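You operate a simulated robot arm through the tools that you are given. There is no shell and no other tool.

You run a simulated robot arm. Do the job below in one go: nothing can be reset, and whatever is moved stays where it is left.

JOB
Tidy up at the service bench top. At the end: the blue collar from the service bench top is on the storage rack top board; the purple gear from the service bench top is on the storage rack top board; the pink slip gauge from the service bench top is on the storage rack top board; the green slip gauge from the service bench top is on the storage rack top board; whatever was shut is shut again. Leave all else as you found it, and nothing knocked over.

Only the result counts: the job must be done as asked and must still hold three seconds after the hand-in. Knocking over, shifting, dropping, spilling or breaking anything else fails it.

ROBOT AND FRAMES
A 6-joint arm with a two-finger gripper, fixed in place. Base frame: the origin is on the floor under the middle of its stand, x ahead of it, y to its left, z up; the work surface is at about z = 122. Lengths are in cm, angles in degrees, forces in N, time in s.
It reaches about 157.2 cm from its shoulder. Its first joint turns from -166.0 to 166.0 degrees. Payload 2.45 kg.
The tool frame sits at the grasp point between the pads (the TCP): z along the fingers, y along the line on which they close. The tips reach 2 cm beyond it. The gripper opens to 14 cm; its body begins 16.8 cm behind the TCP.
Orientation is told as [roll, pitch, yaw] about the base's x, y, z axes, in that order, counted from this pose: with the fingers straight down and closing along the base's y, the tool's x points along the base's -x, its y along +y and its z along -z.

CONTROLS
- The arm moves only by the tool nudge_tool. Its argument "increments" is a list of rows, each an object (a shift or turn left out is 0, a gripper value left out holds the last) with "jaw": the finger opening in cm, from 0 to 14; "delta_pos": the shift along the tool's x, y, z in units of 150 mm (1.0 is 150 mm), a list of three; "turn": the turn, a rotation vector about the tool's x, y, z in units of 180 degrees (1.0 is 180 degrees), a list of three. In form: [{"jaw": jaw, "delta_pos": [dx, dy, dz], "turn": [wx, wy, wz]}, ...]. A call has 1 to 20 rows; each row is the pose to reach, as a shift and turn from the pose commanded when the call began, along the tool's axes at that moment. A call with a number of a shift or a turn outside -1 to 1 is refused whole. Each row takes 0.2 s and may step no farther than 5 cm and 8.6 degrees from the row before; otherwise, or with a gripper value out of range, the whole call is refused. A pose out of reach is approached as far as the arm can. The call stops where the force on the tool passes 40 N (or 10 N more than at its start, if that is more) or the arm is blocked; 0.2 s more then pass. Each finger travels about 4.5 cm/s and halts on what it meets, pressing with about 34 N; the grip force reading is that of the motor and also rises with nothing between the fingers. The clock runs only during rows and for 0.2 s after the last one: add rows that repeat a pose to give the fingers time. It gives the time, the measured TCP pose, the force on the tool (base axes), the opening and the grip force at its end, in the units of the frame above (readings bear some noise), with the torque about the TCP (base axes, N m) and any sound that the robot's microphone picked up.
- Cameras (640 x 400 px; columns grow to the right, rows downward): "scene" is fixed at [4.92, -64.93, 162.19]; the picture's right is [0.69, -0.72, 0.00], its down [-0.27, -0.26, -0.93] and it looks along [0.67, 0.64, -0.37] (base axes); focal length 355 px, centre (320, 200). "wrist" rides on the gripper at [7.8, 1.1, -20.9] in the tool frame; the picture's right is [-0.14, 0.99, 0.00], its down [-0.92, -0.13, -0.37] and it looks along [-0.36, -0.05, 0.93] (tool axes); focal length 280 px, centre (320, 200). There is no depth. A picture from a camera that has moved, and an enlarged one, comes with that camera's place and axes in the base frame and with its lens.
- capture(camera): a new picture of that camera. It takes no simulated time.
- inspect(camera, box): a new picture of the part [left, top, right, bottom] of that camera's present view, enlarged. It takes no simulated time.
- close_job(): hands the job in; it is judged then, once.

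Nothing tells you positions but the pictures and the camera data. Unless the task says otherwise, let go and move clear before handing in.

The tools are called after "Call:" as name(argument=value, ...) on one line, values as JSON. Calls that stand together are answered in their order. nudge_tool: Moves the arm, as the interface text tells. Its arguments: {"type":"object","properties":{"increments":{"type":"array"}},"required":["increments"]} The other tools are called the same way: capture (camera) takes a picture; inspect (camera, box) takes an enlarged picture of a part of a camera's view; close_job () hands the job in.

At the start:

```text
t: 0.0
ee_pos: [52.05, 22.31, 141.48]
ee_rot: [0.0, -0.1, 0.1]
force: [0.3, -0.3, -0.2]
wrist_torque: [-0.01, -0.01, -0.03]
gripper_width: 14.0
gripper_force: 0.0
```

scene: 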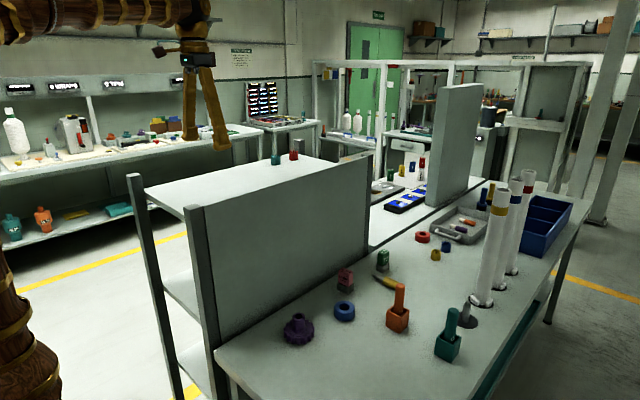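
wrist: 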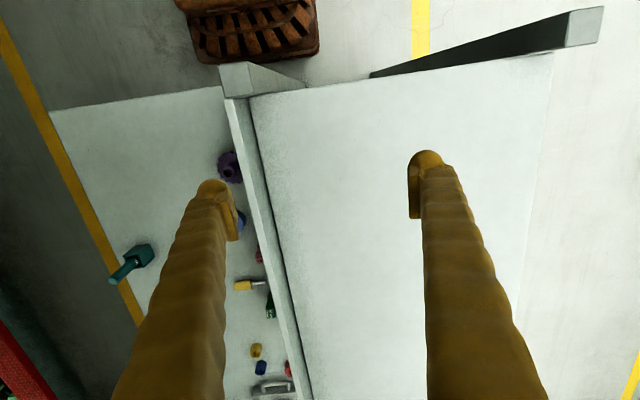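

I see a rack with a top board to the left and a bench to the right holding the purple gear, blue collar, pink block and green block near the rack's side panel. First I will look closer with both cameras.

Call:
inspect(camera="scene", box=[220, 220, 540, 400])

Call:
inspect(camera="scene", box=[120, 120, 440, 320])

Call:
inspect(camera="wrist", box=[40, 50, 360, 400])

Call:
inspect(camera="scene", box=[340, 140, 580, 290])

```text
2.00 times, centred on (380, 310) of scene
camera zoom: at [4.92, -64.93, 162.19], right [0.69, -0.72, 0.0], down [-0.27, -0.26, -0.93], along [0.67, 0.64, -0.37], focal length 711 px, centre (200, -20)
```

zoom: 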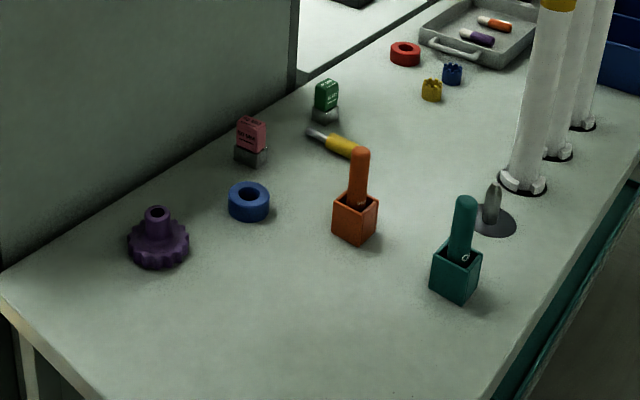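

```text
2.00 times, centred on (280, 220) of scene
camera zoom: at [4.92, -64.93, 162.19], right [0.69, -0.72, 0.0], down [-0.27, -0.26, -0.93], along [0.67, 0.64, -0.37], focal length 711 px, centre (400, 160)
```

zoom: 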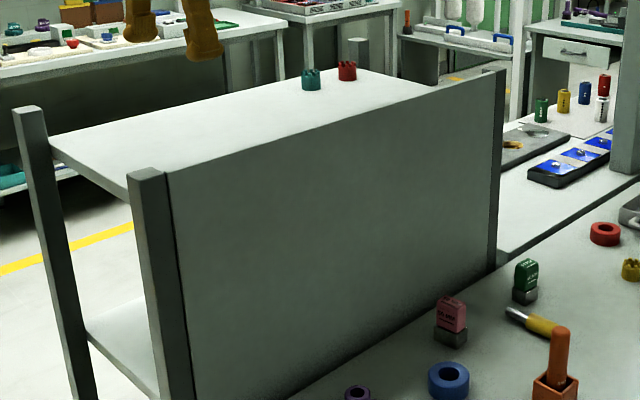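

```text
1.14 times, centred on (200, 225) of wrist
camera zoom: at [44.19, 23.35, 162.45], right [0.14, 0.99, 0.0], down [0.92, -0.13, 0.37], along [0.37, -0.05, -0.93], focal length 320 px, centre (457, 171)
```

zoom: 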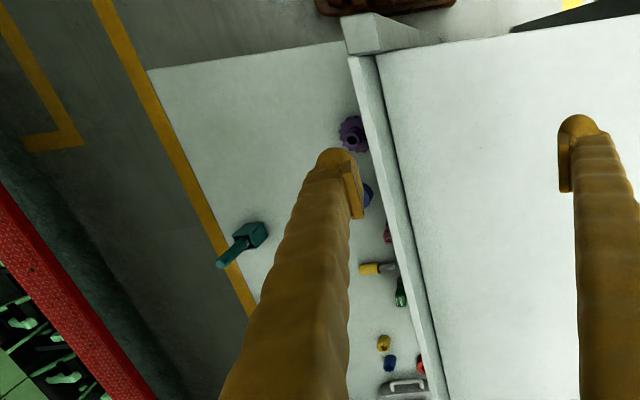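

```text
2.67 times, centred on (460, 215) of scene
camera zoom: at [4.92, -64.93, 162.19], right [0.69, -0.72, 0.0], down [-0.27, -0.26, -0.93], along [0.67, 0.64, -0.37], focal length 948 px, centre (-53, 160)
```

zoom: 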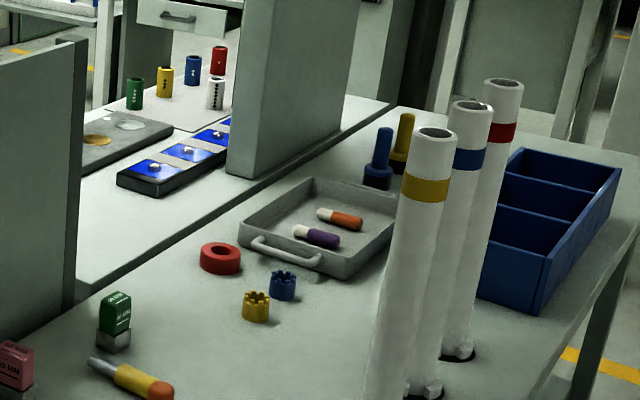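

The rack top board looks to be near z≈122, and the bench surface is about 36 cm lower, with a wall panel between them. I'll raise the gripper and turn it 90° so the camera sits on the bench side for a better look.

Call:
nudge_tool(increments=[{"jaw": 14, "delta_pos": [0, 0, -0.3], "turn": [0, 0, -0.0455]}, {"delta_pos": [0, 0, -0.6], "turn": [0, 0, -0.091]}, {"delta_pos": [0, 0, -0.9], "turn": [0, 0, -0.1365]}, {"delta_pos": [0, 0, -1], "turn": [0, 0, -0.182]}, {"delta_pos": [0, 0, -1], "turn": [0, 0, -0.2275]}, {"delta_pos": [0, 0, -1], "turn": [0, 0, -0.273]}, {"delta_pos": [0, 0, -1], "turn": [0, 0, -0.3185]}, {"delta_pos": [0, 0, -1], "turn": [0, 0, -0.364]}, {"delta_pos": [0, 0, -1], "turn": [0, 0, -0.4095]}, {"delta_pos": [0, 0, -1], "turn": [0, 0, -0.455]}, {"delta_pos": [0, 0, -1], "turn": [0, 0, -0.5]}])

```text
t: 2.4
ee_pos: [51.98, 22.3, 156.59]
ee_rot: [-0.1, 0.0, 90.2]
force: [0.6, 0.5, -0.1]
wrist_torque: [-0.01, -0.03, 0.03]
gripper_width: 13.99
gripper_force: 0.0
```

The yaw worked and the camera now hangs on the -y side. I'll move over the bench to look down on the parts.

Call:
nudge_tool(increments=[{"delta_pos": [0.25, -0.15, 0]}, {"delta_pos": [0.5, -0.3, 0]}, {"delta_pos": [0.75, -0.45, 0]}, {"delta_pos": [1, -0.6, 0]}, {"delta_pos": [1, -0.6, 0]}])

Call:
nudge_tool(increments=[{"delta_pos": [0.25, -0.15, 0]}, {"delta_pos": [0.5, -0.3, 0]}, {"delta_pos": [0.75, -0.45, 0]}, {"delta_pos": [1, -0.6, 0]}, {"delta_pos": [1, -0.6, 0]}])

Call:
capture(camera="wrist")

Call:
capture(camera="scene")

```text
t: 3.6
ee_pos: [60.94, 7.25, 156.67]
ee_rot: [0.0, 0.0, 90.1]
force: [-0.6, -1.0, 0.1]
wrist_torque: [-0.03, -0.03, -0.01]
gripper_width: 14.0
gripper_force: 0.0
```

```text
t: 4.8
ee_pos: [69.93, -7.68, 156.55]
ee_rot: [-0.1, 0.0, 90.1]
force: [-0.6, -0.2, 0.6]
wrist_torque: [-0.02, 0.0, 0.0]
gripper_width: 14.04
gripper_force: 0.0
```

```text
taken
camera wrist: at [68.8, -15.44, 177.51], right [-0.99, 0.14, 0.0], down [0.13, 0.92, 0.37], along [0.05, 0.36, -0.93], focal length 280 px, centre (320, 200)
```

wrist: 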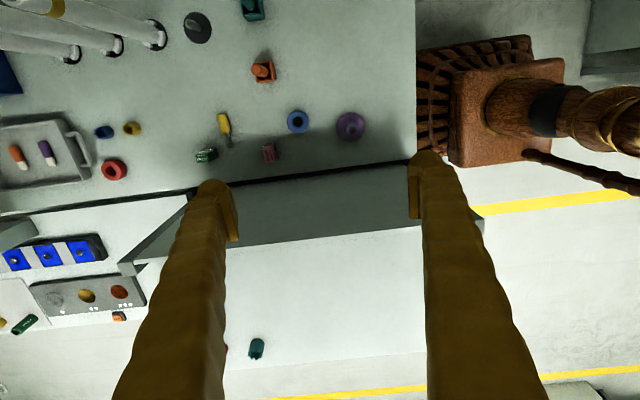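

```text
taken
```

scene: 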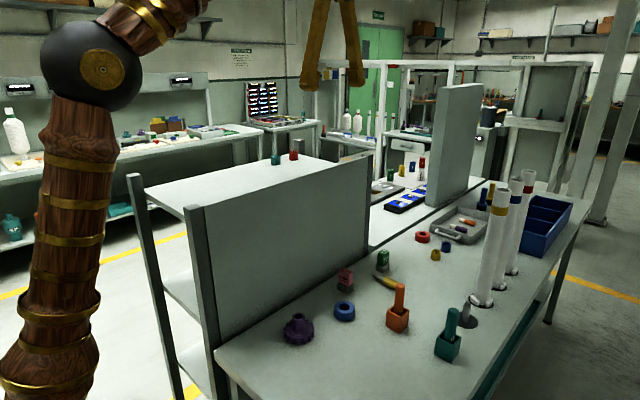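

The parts stand clear on the bench: gear near (60,-3), collar near (76,-7), pink near (87,1.5), green near (107,-1), with the panel at about y≈12. Next I'll zoom in to see their shapes and the layout of the rack top.

Call:
inspect(camera="wrist", box=[180, 90, 400, 200])

Call:
inspect(camera="scene", box=[270, 230, 430, 350])

Call:
inspect(camera="scene", box=[120, 130, 380, 230])

Call:
inspect(camera="scene", box=[320, 240, 420, 300])

```text
2.91 times, centred on (290, 145) of wrist
camera zoom: at [68.8, -15.44, 177.51], right [-0.99, 0.14, 0.0], down [0.13, 0.92, 0.37], along [0.05, 0.36, -0.93], focal length 816 px, centre (407, 360)
```

zoom: 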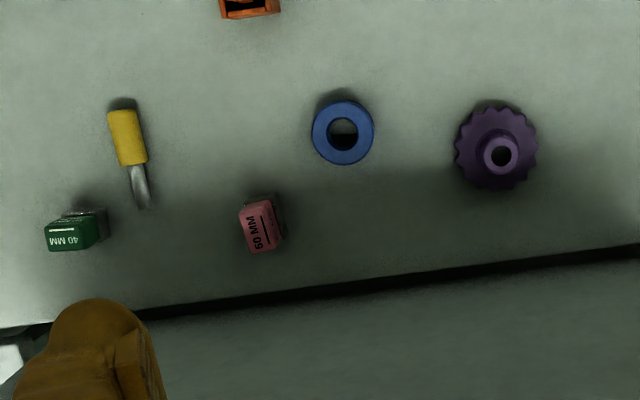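

```text
3.33 times, centred on (350, 290) of scene
camera zoom: at [4.92, -64.93, 162.19], right [0.69, -0.72, 0.0], down [-0.27, -0.26, -0.93], along [0.67, 0.64, -0.37], focal length 1185 px, centre (220, -100)
```

zoom: 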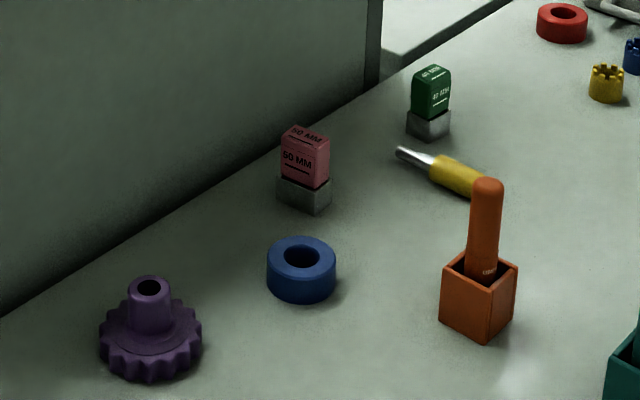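

```text
2.46 times, centred on (250, 180) of scene
camera zoom: at [4.92, -64.93, 162.19], right [0.69, -0.72, 0.0], down [-0.27, -0.26, -0.93], along [0.67, 0.64, -0.37], focal length 875 px, centre (492, 249)
```

zoom: 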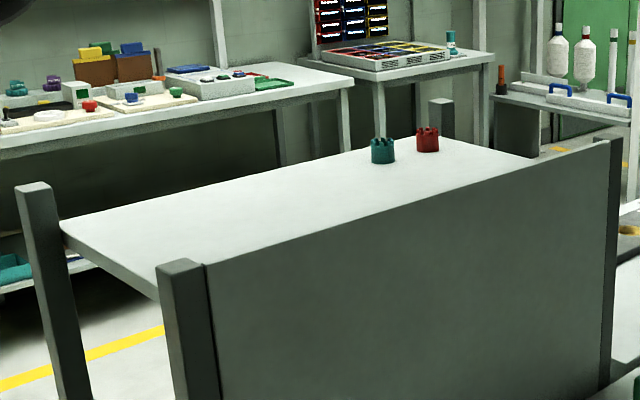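

```text
6.40 times, centred on (370, 270) of scene
camera zoom: at [4.92, -64.93, 162.19], right [0.69, -0.72, 0.0], down [-0.27, -0.26, -0.93], along [0.67, 0.64, -0.37], focal length 2274 px, centre (0, -248)
```

zoom: 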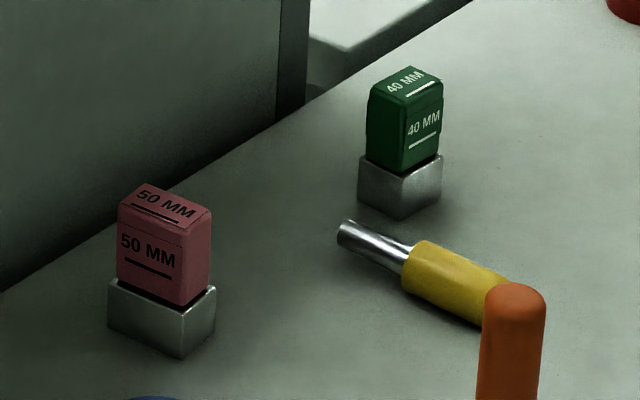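

The gear has a hub (top z≈92.8) on a wide flange, and the collar is about 7 cm across with its top near z≈89. The gauges are coloured blocks on silver feet. I'll go over the gear and lower in steps, watching the clearance to the panel.

Call:
nudge_tool(increments=[{"delta_pos": [-0.057, 0.124, 0.2]}, {"delta_pos": [-0.114, 0.248, 0.4]}, {"delta_pos": [-0.172, 0.372, 0.6]}, {"delta_pos": [-0.23, 0.496, 0.8]}, {"delta_pos": [-0.287, 0.62, 1]}, {"delta_pos": [-0.287, 0.62, 1]}])

Call:
capture(camera="scene")

Call:
capture(camera="wrist")

```text
t: 6.2
ee_pos: [60.76, -3.29, 141.47]
ee_rot: [-0.1, 0.1, 90.1]
force: [-0.6, 0.3, 0.4]
wrist_torque: [-0.01, 0.02, 0.0]
gripper_width: 14.01
gripper_force: 0.0
```

```text
taken
```

scene: 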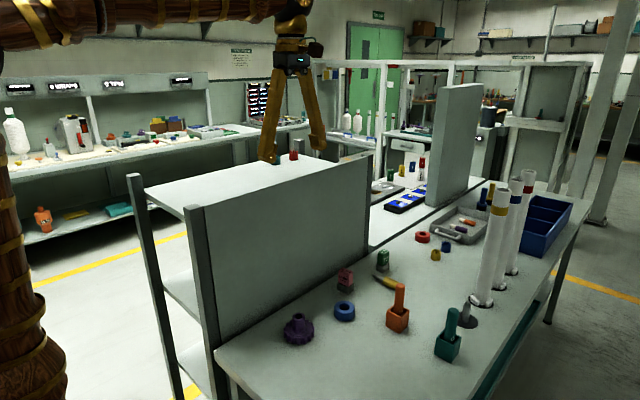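

```text
taken
camera wrist: at [59.66, -11.18, 162.53], right [-0.99, 0.14, 0.0], down [0.13, 0.92, 0.37], along [0.05, 0.36, -0.93], focal length 280 px, centre (320, 200)
```

wrist: 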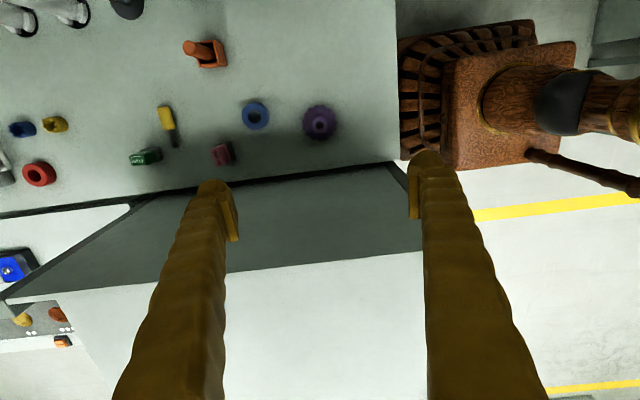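

The way down over the gear looks clear so far. I'll lower another 15 cm and check the scene again.

Call:
nudge_tool(increments=[{"delta_pos": [0, 0, 0.25]}, {"delta_pos": [0, 0, 0.5]}, {"delta_pos": [0, 0, 0.75]}, {"delta_pos": [0, 0, 1]}, {"delta_pos": [0, 0, 1]}])

Call:
capture(camera="scene")

Call:
capture(camera="wrist")

```text
t: 7.4
ee_pos: [60.7, -3.49, 126.28]
ee_rot: [-0.1, 0.0, 90.1]
force: [-0.7, 0.2, -0.5]
wrist_torque: [-0.03, 0.01, -0.02]
gripper_width: 14.0
gripper_force: 0.0
```

```text
taken
```

scene: 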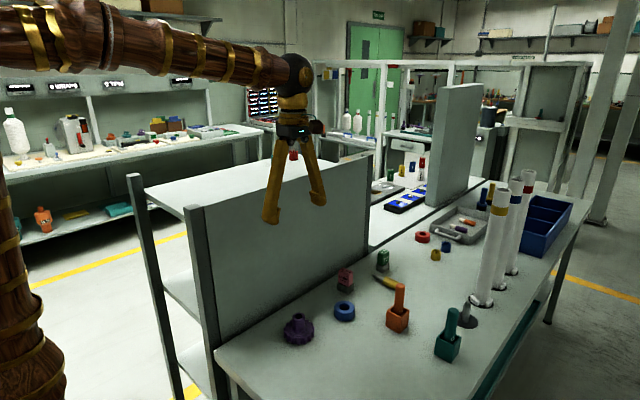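

```text
taken
camera wrist: at [59.62, -11.22, 147.42], right [-0.99, 0.14, 0.0], down [0.13, 0.92, 0.37], along [0.05, 0.36, -0.93], focal length 280 px, centre (320, 200)
```

wrist: 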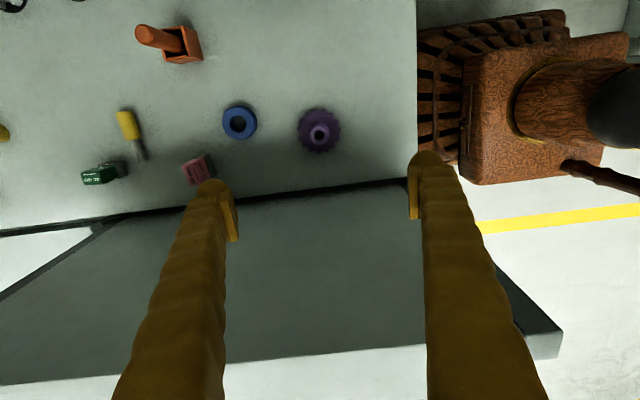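

The wrist ball sits straight above the gripper and the forearm stays in the arm's plane, well clear of the panel. I'll lower further toward the gear.

Call:
nudge_tool(increments=[{"delta_pos": [0, 0, 0.25]}, {"delta_pos": [0, 0, 0.5]}, {"delta_pos": [0, 0, 0.75]}, {"delta_pos": [0, 0, 1]}, {"delta_pos": [0, 0, 1]}])

Call:
capture(camera="scene")

Call:
capture(camera="wrist")

```text
t: 8.6
ee_pos: [60.76, -3.26, 111.68]
ee_rot: [-0.1, -0.1, 90.1]
force: [-0.3, -0.5, 0.5]
wrist_torque: [0.03, -0.04, -0.01]
gripper_width: 14.01
gripper_force: 0.0
```

```text
taken
```

scene: 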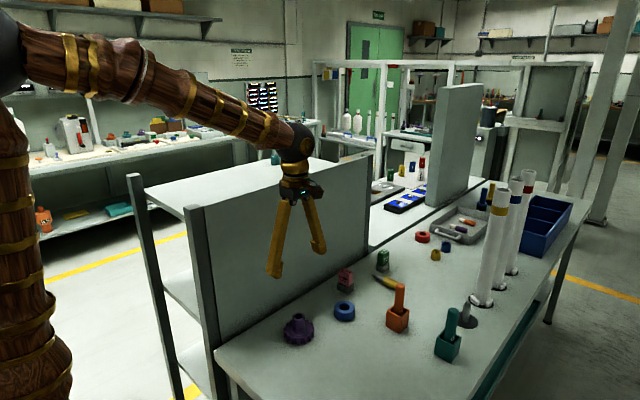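

```text
taken
camera wrist: at [59.73, -11.3, 132.52], right [-0.99, 0.14, 0.0], down [0.13, 0.92, 0.37], along [0.05, 0.36, -0.93], focal length 280 px, centre (320, 200)
```

wrist: 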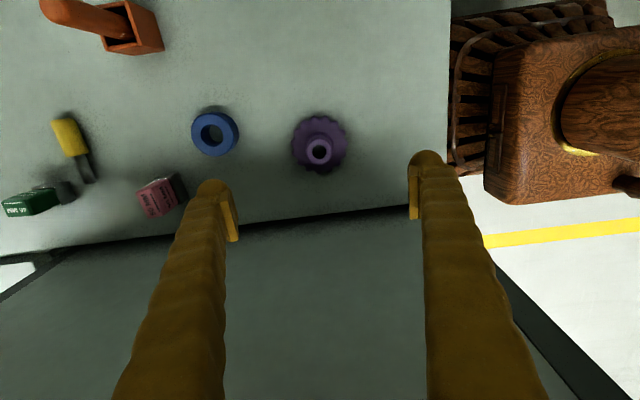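

The hub lines up between the fingers. I'll lower to just above the hub and verify before straddling it.

Call:
nudge_tool(increments=[{"delta_pos": [0.002, -0.005, 0.25]}, {"delta_pos": [0.005, -0.01, 0.5]}, {"delta_pos": [0.008, -0.013, 0.75]}, {"delta_pos": [0.008, -0.013, 1]}, {"delta_pos": [0.008, -0.013, 1]}])

Call:
capture(camera="scene")

Call:
capture(camera="wrist")

```text
t: 9.8
ee_pos: [60.98, -3.53, 96.53]
ee_rot: [-0.1, 0.0, 90.1]
force: [-0.2, -0.1, 0.4]
wrist_torque: [0.01, 0.01, 0.01]
gripper_width: 14.02
gripper_force: 0.2
```

```text
taken
```

scene: 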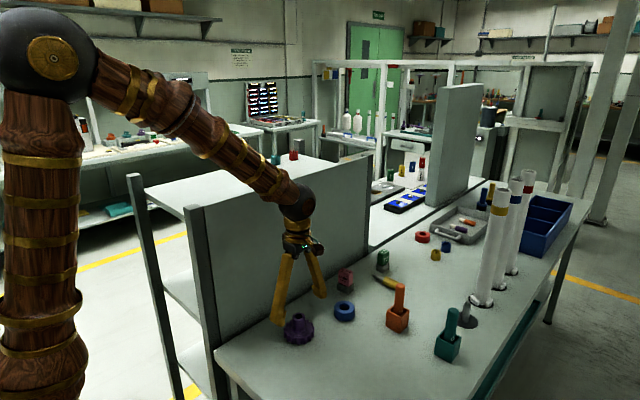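

```text
taken
camera wrist: at [59.88, -11.45, 117.53], right [-0.99, 0.14, 0.0], down [0.13, 0.92, 0.37], along [0.05, 0.36, -0.93], focal length 280 px, centre (320, 200)
```

wrist: 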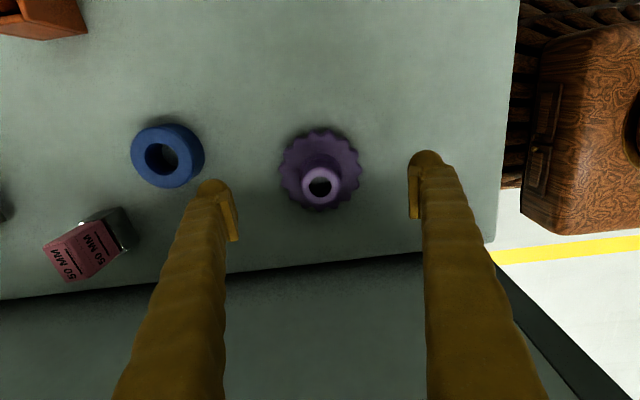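

The hub is centred at about (61.0,-3.5). I'll lower to z≈91 so the tips stay above the flange, then close on the hub.

Call:
nudge_tool(increments=[{"delta_pos": [0, 0, 0.18]}, {"delta_pos": [0, 0, 0.36]}, {"delta_pos": [0, 0, 0.36]}])

Call:
inspect(camera="scene", box=[230, 240, 390, 360])

Call:
capture(camera="wrist")

```text
t: 10.6
ee_pos: [60.9, -3.6, 91.18]
ee_rot: [-0.1, -0.1, 90.0]
force: [-1.0, 0.5, -0.2]
wrist_torque: [0.02, -0.04, -0.01]
gripper_width: 13.99
gripper_force: 0.1
```

```text
3.33 times, centred on (310, 300) of scene
camera zoom: at [4.92, -64.93, 162.19], right [0.69, -0.72, 0.0], down [-0.27, -0.26, -0.93], along [0.67, 0.64, -0.37], focal length 1185 px, centre (353, -133)
```

zoom: 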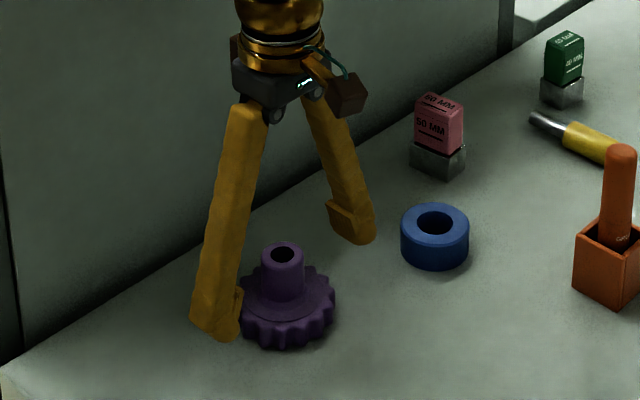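

```text
taken
camera wrist: at [59.89, -11.43, 112.12], right [-0.99, 0.14, 0.0], down [0.13, 0.92, 0.37], along [0.05, 0.36, -0.93], focal length 280 px, centre (320, 200)
```

wrist: 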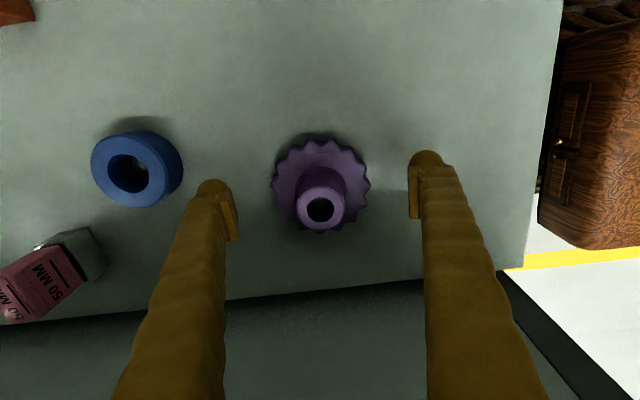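

The fingers straddle the hub with tips just above the flange. Closing now.

Call:
nudge_tool(increments=[{"jaw": 8}, {"jaw": 4}, {"jaw": 0}, {"jaw": 0}, {"jaw": 0}, {"jaw": 0}, {"jaw": 0}, {"jaw": 0}, {"jaw": 0}, {"jaw": 0}])

Call:
inspect(camera="scene", box=[230, 240, 390, 360])

Call:
capture(camera="wrist")

```text
t: 12.8
ee_pos: [61.0, -3.56, 91.13]
ee_rot: [-0.1, 0.0, 90.1]
force: [0.8, -0.4, 0.0]
wrist_torque: [0.01, -0.01, -0.05]
gripper_width: 3.54
gripper_force: 34.6
```

```text
3.33 times, centred on (310, 300) of scene
camera zoom: at [4.92, -64.93, 162.19], right [0.69, -0.72, 0.0], down [-0.27, -0.26, -0.93], along [0.67, 0.64, -0.37], focal length 1185 px, centre (353, -133)
```

zoom: 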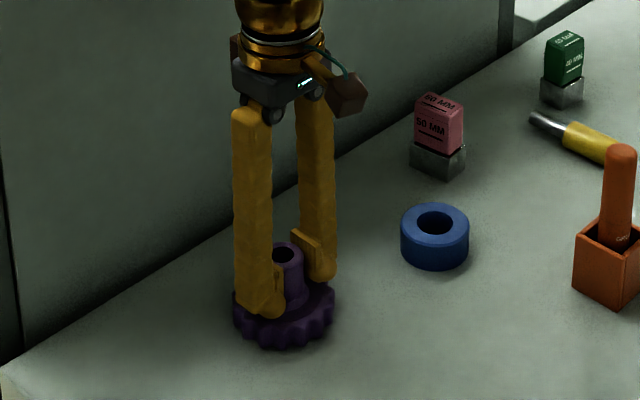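

```text
taken
camera wrist: at [59.89, -11.43, 112.14], right [-0.99, 0.14, 0.0], down [0.13, 0.92, 0.37], along [0.05, 0.36, -0.93], focal length 280 px, centre (320, 200)
```

wrist: 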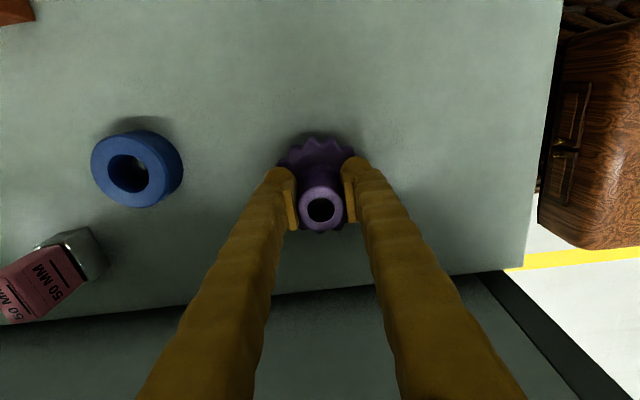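

The hub is gripped (3.5 cm, 34 N). Lifting a little to confirm the hold.

Call:
nudge_tool(increments=[{"delta_pos": [0, 0, -0.1]}, {"delta_pos": [0, 0, -0.3]}, {"delta_pos": [0, 0, -0.5]}, {"delta_pos": [0, 0, -0.75]}, {"delta_pos": [0, 0, -1]}, {"delta_pos": [0, 0, -1]}])

Call:
capture(camera="scene")

Call:
capture(camera="wrist")

```text
t: 14.2
ee_pos: [61.03, -3.7, 105.87]
ee_rot: [0.0, 0.0, 90.2]
force: [-0.5, 0.2, -1.7]
wrist_torque: [-0.03, -0.05, 0.01]
gripper_width: 3.52
gripper_force: 33.8
```

```text
taken
```

scene: 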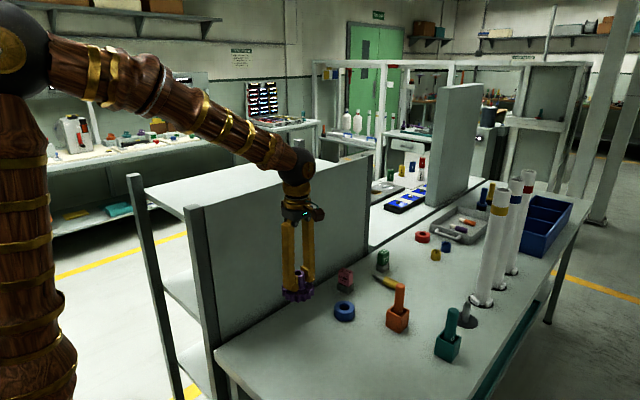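

```text
taken
camera wrist: at [59.92, -11.52, 126.89], right [-0.99, 0.14, 0.0], down [0.13, 0.92, 0.37], along [0.05, 0.36, -0.93], focal length 280 px, centre (320, 200)
```

wrist: 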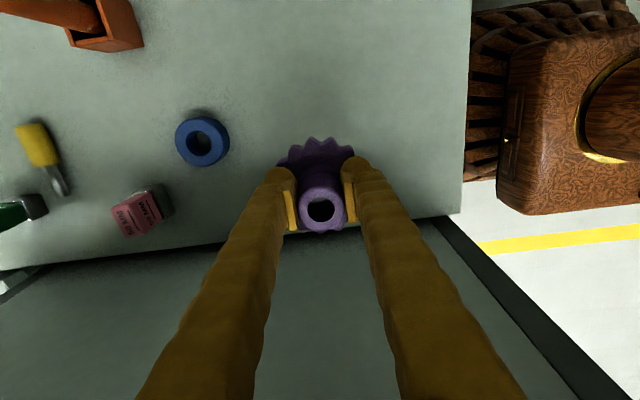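

The gear is in hand (about 1.7 N). I'll raise it well above the panel before crossing to the rack.

Call:
nudge_tool(increments=[{"delta_pos": [0, 0, -0.25]}, {"delta_pos": [0, 0, -0.5]}, {"delta_pos": [0, 0, -0.75]}, {"delta_pos": [0, 0, -1]}])

Call:
nudge_tool(increments=[{"delta_pos": [0, 0, -0.25]}, {"delta_pos": [0, 0, -0.5]}, {"delta_pos": [0, 0, -0.75]}, {"delta_pos": [0, 0, -1]}])

Call:
nudge_tool(increments=[{"delta_pos": [0, 0, -0.25]}, {"delta_pos": [0, 0, -0.5]}, {"delta_pos": [0, 0, -0.6]}, {"delta_pos": [0, 0, -0.6]}])

Call:
capture(camera="scene")

Call:
capture(camera="wrist")

```text
t: 15.2
ee_pos: [61.0, -3.63, 121.23]
ee_rot: [0.0, -0.1, 90.0]
force: [1.1, -0.8, -3.5]
wrist_torque: [-0.06, 0.03, -0.01]
gripper_width: 3.51
gripper_force: 34.1
```

```text
t: 16.2
ee_pos: [60.87, -3.66, 136.05]
ee_rot: [0.0, 0.0, 90.1]
force: [0.1, 0.7, -2.1]
wrist_torque: [0.01, 0.01, 0.0]
gripper_width: 3.52
gripper_force: 34.2
```

```text
t: 17.2
ee_pos: [60.79, -3.52, 145.09]
ee_rot: [0.0, 0.1, 90.0]
force: [-0.5, 0.2, -2.6]
wrist_torque: [-0.03, 0.0, 0.02]
gripper_width: 3.52
gripper_force: 34.0
```

```text
taken
```

scene: 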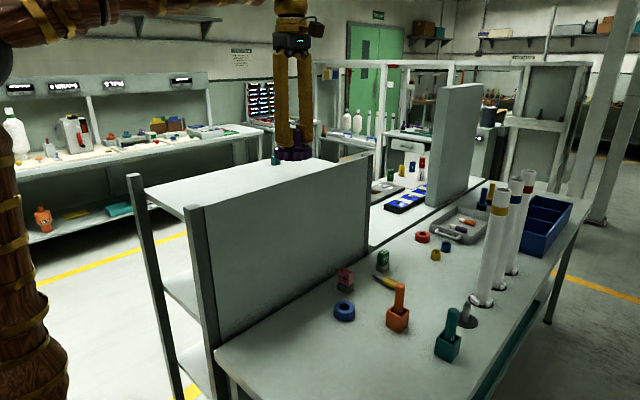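

```text
taken
camera wrist: at [59.73, -11.34, 166.18], right [-0.99, 0.14, 0.0], down [0.13, 0.92, 0.37], along [0.05, 0.36, -0.93], focal length 280 px, centre (320, 200)
```

wrist: 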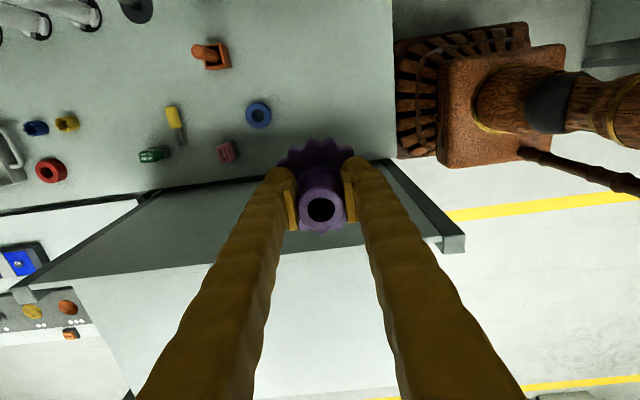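

The gear is at z≈145 with its bottom near 139, above the panel top (≈128). Moving across in +y to the rack.

Call:
nudge_tool(increments=[{"delta_pos": [-0.25, 0.05, 0]}, {"delta_pos": [-0.5, 0.1, 0]}, {"delta_pos": [-0.75, 0.15, 0]}, {"delta_pos": [-1, 0.2, 0]}])

Call:
nudge_tool(increments=[{"delta_pos": [-0.25, 0, 0]}, {"delta_pos": [-0.5, 0, 0]}, {"delta_pos": [-0.75, 0, 0]}, {"delta_pos": [-1, 0, 0]}, {"delta_pos": [-1, 0, 0]}])

Call:
capture(camera="scene")

Call:
capture(camera="wrist")

```text
t: 18.2
ee_pos: [58.03, 11.62, 145.05]
ee_rot: [0.0, -0.1, 90.0]
force: [-0.1, 0.0, -2.8]
wrist_torque: [-0.01, -0.01, -0.01]
gripper_width: 3.56
gripper_force: 33.9
```

```text
t: 19.4
ee_pos: [57.62, 26.44, 145.29]
ee_rot: [-0.1, -0.1, 90.2]
force: [-0.1, 0.2, -3.0]
wrist_torque: [0.02, -0.02, 0.01]
gripper_width: 3.51
gripper_force: 34.6
```

```text
taken
```

scene: 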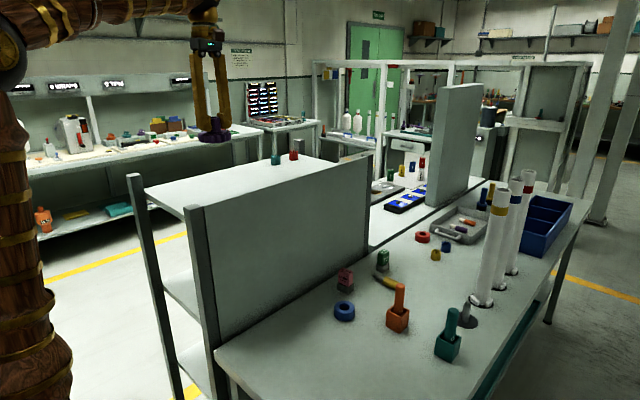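

```text
taken
camera wrist: at [56.61, 18.61, 166.24], right [-0.99, 0.14, 0.0], down [0.13, 0.92, 0.37], along [0.05, 0.36, -0.93], focal length 280 px, centre (320, 200)
```

wrist: 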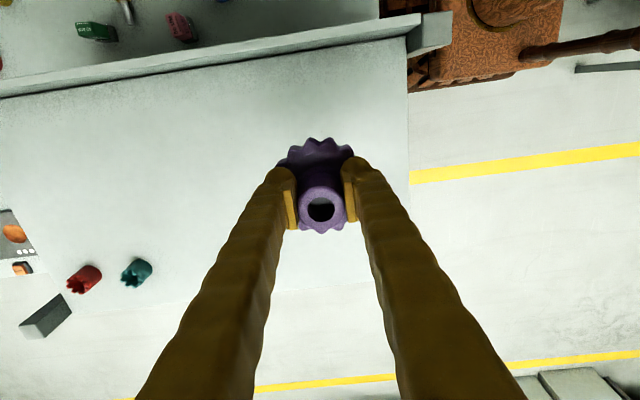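

I'm over the board with free room around; the teal and red parts sit far off near (93,44). Lowering the gear to a few cm above the board.

Call:
nudge_tool(increments=[{"delta_pos": [-0.08, 0, 0.25]}, {"delta_pos": [-0.16, 0, 0.5]}, {"delta_pos": [-0.23, 0, 0.75]}, {"delta_pos": [-0.23, 0, 0.93]}, {"delta_pos": [-0.23, 0, 0.93]}])

Call:
inspect(camera="scene", box=[140, 80, 300, 200])

Call:
capture(camera="wrist")

```text
t: 20.6
ee_pos: [57.78, 30.22, 131.07]
ee_rot: [-0.1, 0.0, 90.2]
force: [0.2, 0.6, -2.5]
wrist_torque: [0.01, -0.05, -0.01]
gripper_width: 3.52
gripper_force: 33.8
```

```text
3.33 times, centred on (220, 140) of scene
camera zoom: at [4.92, -64.93, 162.19], right [0.69, -0.72, 0.0], down [-0.27, -0.26, -0.93], along [0.67, 0.64, -0.37], focal length 1185 px, centre (653, 400)
```

zoom: 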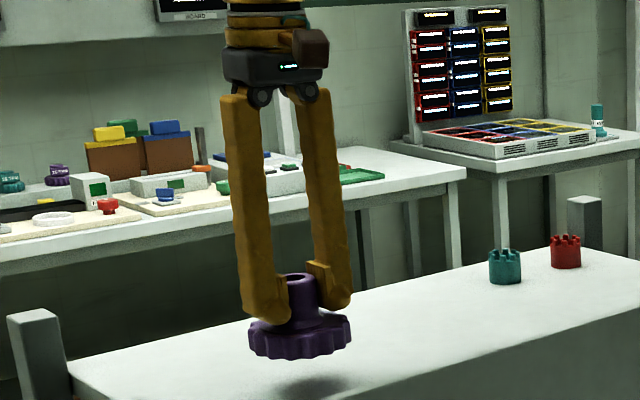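

```text
taken
camera wrist: at [56.75, 22.27, 152.13], right [-0.99, 0.14, 0.0], down [0.13, 0.92, 0.37], along [0.05, 0.36, -0.93], focal length 280 px, centre (320, 200)
```

wrist: 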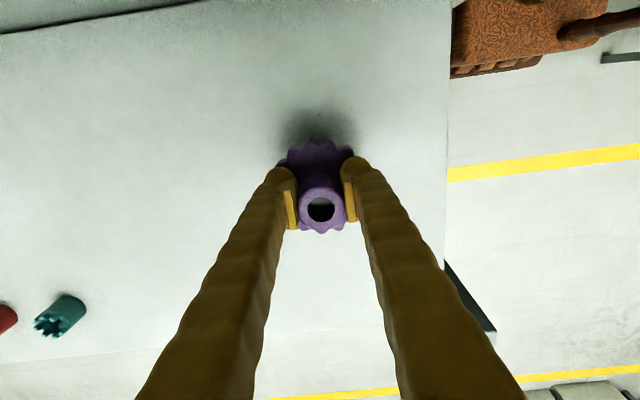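

The gear hangs roughly 3 cm over the board. I'll lower 2 cm, then in small steps watching the force.

Call:
nudge_tool(increments=[{"delta_pos": [0, 0, 0.07]}, {"delta_pos": [0, 0, 0.14]}, {"delta_pos": [0, 0, 0.14]}])

Call:
nudge_tool(increments=[{"delta_pos": [0, 0, 0.02]}, {"delta_pos": [0, 0, 0.02]}])

Call:
inspect(camera="scene", box=[180, 130, 260, 190])

```text
t: 21.4
ee_pos: [57.82, 30.02, 129.03]
ee_rot: [-0.1, 0.0, 90.1]
force: [-0.5, 0.1, -2.9]
wrist_torque: [-0.01, 0.0, 0.06]
gripper_width: 3.5
gripper_force: 34.0
```

```text
t: 22.0
ee_pos: [57.9, 30.07, 128.64]
ee_rot: [0.0, 0.0, 90.1]
force: [-0.7, 0.0, -3.2]
wrist_torque: [-0.05, -0.01, 0.0]
gripper_width: 3.51
gripper_force: 34.0
```

```text
6.67 times, centred on (220, 160) of scene
camera zoom: at [4.92, -64.93, 162.19], right [0.69, -0.72, 0.0], down [-0.27, -0.26, -0.93], along [0.67, 0.64, -0.37], focal length 2369 px, centre (987, 467)
```

zoom: 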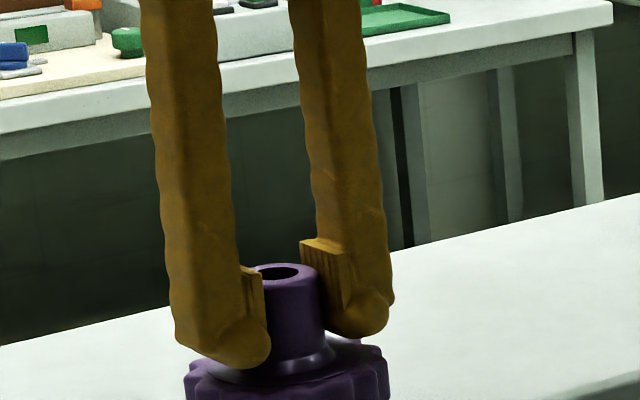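

Call:
inspect(camera="scene", box=[170, 140, 290, 215])

Call:
nudge_tool(increments=[{"delta_pos": [0, 0, 0.02]}, {"delta_pos": [0, 0, 0.02]}])

```text
5.33 times, centred on (230, 178) of scene
camera zoom: at [4.92, -64.93, 162.19], right [0.69, -0.72, 0.0], down [-0.27, -0.26, -0.93], along [0.67, 0.64, -0.37], focal length 1896 px, centre (800, 320)
```

zoom: 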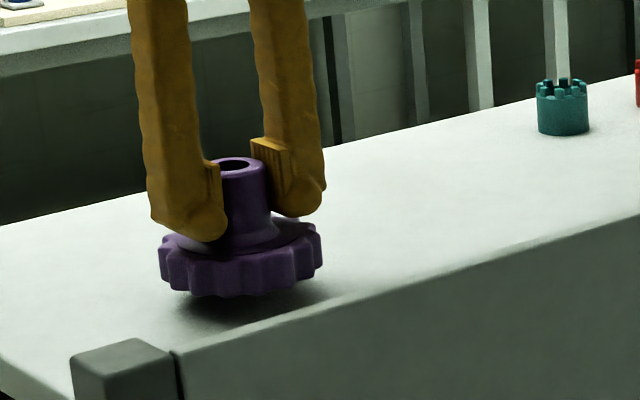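

```text
t: 22.6
ee_pos: [57.85, 29.88, 128.46]
ee_rot: [-0.1, 0.0, 90.1]
force: [-0.7, -0.2, -3.1]
wrist_torque: [-0.02, 0.02, 0.0]
gripper_width: 3.52
gripper_force: 34.1
```

The gear is close to the board but still free (force unchanged at about -3 N). I'll keep stepping down in small amounts.

Call:
nudge_tool(increments=[{"delta_pos": [0, 0, 0.02]}, {"delta_pos": [0, 0, 0.02]}])

Call:
nudge_tool(increments=[{"delta_pos": [0, 0, 0.02]}, {"delta_pos": [0, 0, 0.02]}])

Call:
inspect(camera="scene", box=[170, 140, 290, 215])

```text
t: 23.2
ee_pos: [57.84, 29.97, 128.02]
ee_rot: [-0.2, 0.0, 90.1]
force: [-0.5, 0.0, -2.7]
wrist_torque: [-0.02, -0.01, -0.01]
gripper_width: 3.5
gripper_force: 34.1
```

```text
t: 23.8
ee_pos: [57.82, 29.86, 127.83]
ee_rot: [0.0, 0.0, 90.2]
force: [0.0, -0.1, -2.8]
wrist_torque: [-0.02, -0.03, 0.0]
gripper_width: 3.47
gripper_force: 34.0
```

```text
5.33 times, centred on (230, 178) of scene
camera zoom: at [4.92, -64.93, 162.19], right [0.69, -0.72, 0.0], down [-0.27, -0.26, -0.93], along [0.67, 0.64, -0.37], focal length 1896 px, centre (800, 320)
```

zoom: 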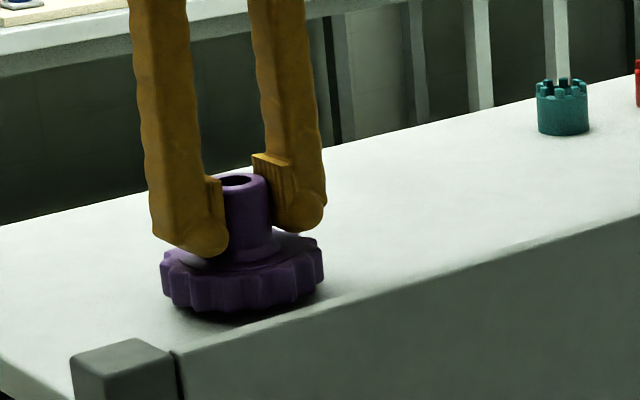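

Call:
nudge_tool(increments=[{"delta_pos": [0, 0, 0.02]}, {"delta_pos": [0, 0, 0.02]}])

Call:
nudge_tool(increments=[{"delta_pos": [0, 0, 0.02]}, {"delta_pos": [0, 0, 0.02]}])

Call:
inspect(camera="scene", box=[170, 140, 290, 215])

```text
t: 24.4
ee_pos: [57.94, 29.95, 127.48]
ee_rot: [-0.1, 0.0, 90.1]
force: [0.6, 0.9, -3.3]
wrist_torque: [-0.03, 0.01, 0.03]
gripper_width: 3.48
gripper_force: 33.8
```

```text
t: 25.0
ee_pos: [57.83, 29.95, 127.17]
ee_rot: [-0.2, 0.0, 90.2]
force: [0.7, -0.3, -2.0]
wrist_torque: [0.01, 0.06, -0.04]
gripper_width: 3.51
gripper_force: 34.0
```

```text
5.33 times, centred on (230, 178) of scene
camera zoom: at [4.92, -64.93, 162.19], right [0.69, -0.72, 0.0], down [-0.27, -0.26, -0.93], along [0.67, 0.64, -0.37], focal length 1896 px, centre (800, 320)
```

zoom: 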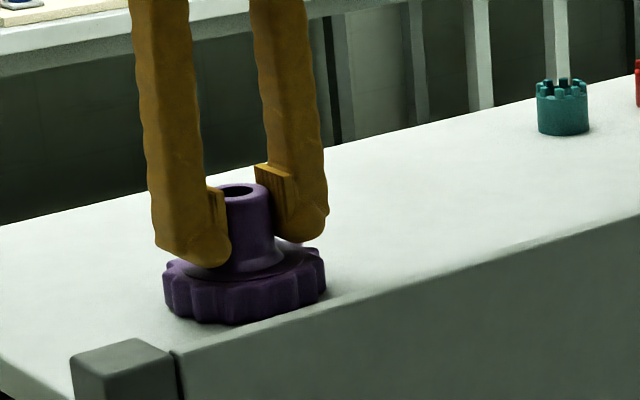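

Call:
nudge_tool(increments=[{"delta_pos": [0, 0, 0.02]}, {"delta_pos": [0, 0, 0.02]}])

Call:
nudge_tool(increments=[{"delta_pos": [0, 0, 0.02]}, {"delta_pos": [0, 0, 0.02]}])

Call:
inspect(camera="scene", box=[170, 140, 290, 215])

```text
t: 25.6
ee_pos: [57.85, 29.87, 126.92]
ee_rot: [0.0, 0.0, 90.1]
force: [0.0, -0.4, 25.3]
wrist_torque: [0.2, 0.01, -0.08]
gripper_width: 3.51
gripper_force: 34.1
```

```text
t: 26.2
ee_pos: [57.82, 29.88, 126.62]
ee_rot: [-0.1, 0.0, 90.1]
force: [-3.8, 0.0, 25.8]
wrist_torque: [0.16, 0.04, -0.05]
gripper_width: 3.5
gripper_force: 33.6
```

```text
5.33 times, centred on (230, 178) of scene
camera zoom: at [4.92, -64.93, 162.19], right [0.69, -0.72, 0.0], down [-0.27, -0.26, -0.93], along [0.67, 0.64, -0.37], focal length 1896 px, centre (800, 320)
```

zoom: 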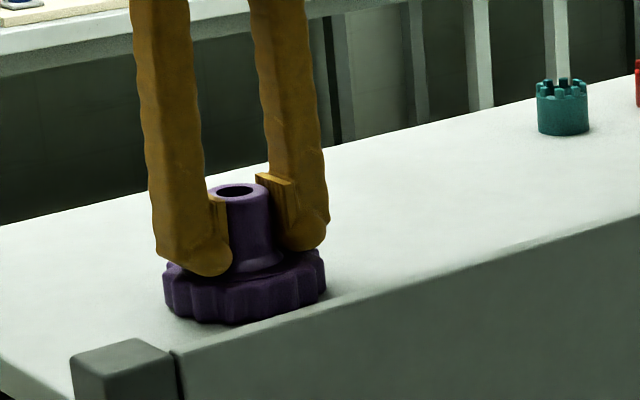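

Contact was felt at TCP z≈127.0, so the board is about 35.9 cm above the bench level. The gear sits flat; I'll open and rise straight up.

Call:
nudge_tool(increments=[{"jaw": 5}, {"jaw": 7}, {"jaw": 8}, {"jaw": 8}, {"jaw": 8}])

Call:
nudge_tool(increments=[{"jaw": 8, "delta_pos": [0, 0, -0.25]}, {"delta_pos": [0, 0, -0.5]}, {"delta_pos": [0, 0, -0.75]}, {"delta_pos": [0, 0, -1]}, {"delta_pos": [0, 0, -1]}])

Call:
capture(camera="scene")

Call:
capture(camera="wrist")

```text
t: 27.4
ee_pos: [58.01, 29.92, 126.58]
ee_rot: [-0.1, 0.1, 90.0]
force: [-0.2, 0.2, 0.0]
wrist_torque: [0.0, -0.04, -0.03]
gripper_width: 7.99
gripper_force: 0.1
```

```text
t: 28.6
ee_pos: [57.98, 29.85, 141.62]
ee_rot: [0.0, 0.0, 90.1]
force: [1.1, 0.9, 0.3]
wrist_torque: [-0.02, 0.0, 0.02]
gripper_width: 7.98
gripper_force: 0.1
```

```text
taken
```

scene: 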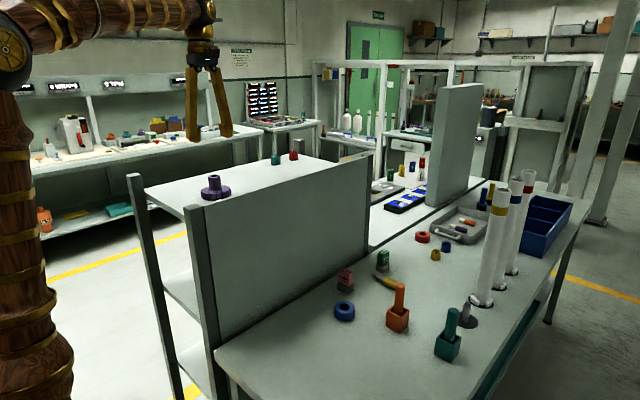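

```text
taken
camera wrist: at [56.91, 22.02, 162.55], right [-0.99, 0.14, 0.0], down [0.13, 0.92, 0.37], along [0.05, 0.36, -0.93], focal length 280 px, centre (320, 200)
```

wrist: 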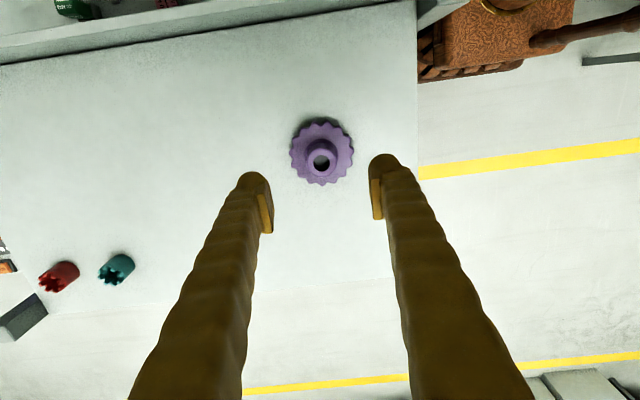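

The gear stands on the board. Next the blue collar near (76.5,-7.4): I'll cross back above the panel.

Call:
nudge_tool(increments=[{"jaw": 12, "delta_pos": [0.2, -0.1, -0.05]}, {"delta_pos": [0.42, -0.21, -0.1]}, {"delta_pos": [0.63, -0.31, -0.15]}, {"delta_pos": [0.827, -0.413, -0.2]}])

Call:
nudge_tool(increments=[{"delta_pos": [0.2, -0.1, 0]}, {"delta_pos": [0.42, -0.21, 0]}, {"delta_pos": [0.63, -0.31, 0]}, {"delta_pos": [0.827, -0.413, 0]}])

Call:
nudge_tool(increments=[{"delta_pos": [0.2, -0.1, 0]}, {"delta_pos": [0.42, -0.21, 0]}, {"delta_pos": [0.63, -0.31, 0]}, {"delta_pos": [0.827, -0.413, 0]}, {"delta_pos": [0.827, -0.413, 0]}])

Call:
capture(camera="wrist")

Call:
capture(camera="scene")

```text
t: 29.6
ee_pos: [64.1, 17.42, 144.69]
ee_rot: [0.0, -0.1, 90.1]
force: [-0.1, 0.9, -0.5]
wrist_torque: [0.0, -0.02, 0.0]
gripper_width: 12.01
gripper_force: 0.0
```

```text
t: 30.6
ee_pos: [70.26, 4.86, 144.76]
ee_rot: [-0.1, 0.0, 90.1]
force: [-1.0, 0.3, -0.3]
wrist_torque: [0.02, -0.01, -0.02]
gripper_width: 11.99
gripper_force: 0.0
```

```text
t: 31.8
ee_pos: [76.5, -7.59, 144.7]
ee_rot: [-0.1, 0.1, 90.1]
force: [0.9, 0.6, 0.0]
wrist_torque: [0.0, 0.0, 0.02]
gripper_width: 12.0
gripper_force: 0.1
```

```text
taken
camera wrist: at [75.43, -15.38, 165.64], right [-0.99, 0.14, 0.0], down [0.13, 0.92, 0.37], along [0.05, 0.36, -0.93], focal length 280 px, centre (320, 200)
```

wrist: 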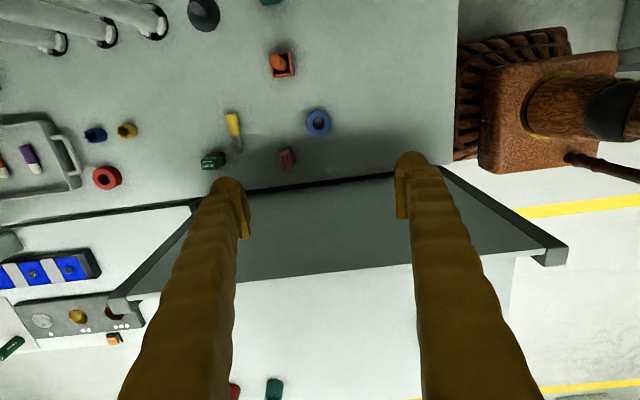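

```text
taken
```

scene: 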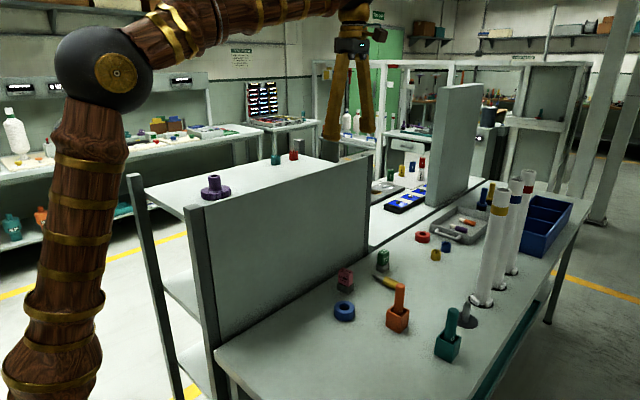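

The collar lies under the gripper. Lowering in two calls, then checking the alignment.

Call:
nudge_tool(increments=[{"delta_pos": [0, 0, 0.25]}, {"delta_pos": [0, 0, 0.5]}, {"delta_pos": [0, 0, 0.75]}, {"delta_pos": [0, 0, 1]}])

Call:
nudge_tool(increments=[{"delta_pos": [0, 0, 0.25]}, {"delta_pos": [0, 0, 0.5]}, {"delta_pos": [0, 0, 0.75]}, {"delta_pos": [0, 0, 1]}, {"delta_pos": [0, 0, 1]}])

Call:
capture(camera="wrist")

Call:
capture(camera="scene")

```text
t: 32.8
ee_pos: [76.62, -7.44, 129.73]
ee_rot: [-0.1, 0.0, 90.2]
force: [0.4, -0.1, -0.2]
wrist_torque: [-0.01, 0.02, -0.02]
gripper_width: 11.98
gripper_force: 0.0
```

```text
t: 34.0
ee_pos: [76.47, -7.27, 114.68]
ee_rot: [-0.1, 0.0, 90.2]
force: [0.2, 0.0, 1.5]
wrist_torque: [0.0, 0.04, -0.04]
gripper_width: 12.01
gripper_force: 0.0
```

```text
taken
camera wrist: at [75.51, -15.06, 135.59], right [-0.99, 0.14, 0.0], down [0.13, 0.92, 0.37], along [0.05, 0.36, -0.93], focal length 280 px, centre (320, 200)
```

wrist: 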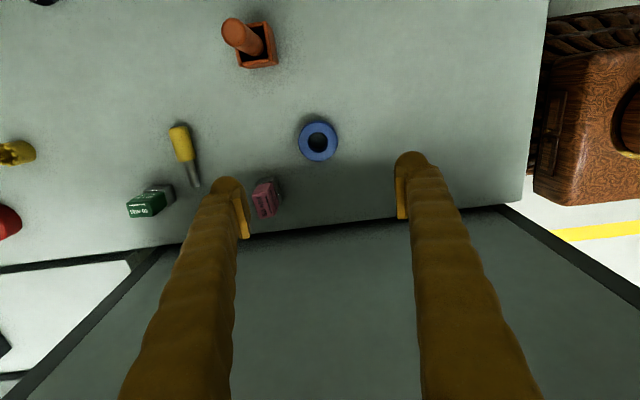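

```text
taken
```

scene: 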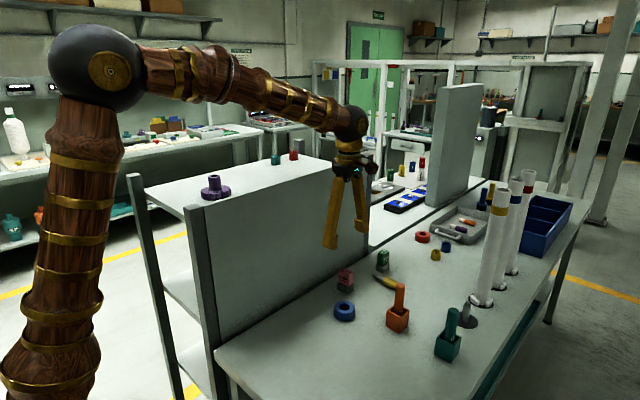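

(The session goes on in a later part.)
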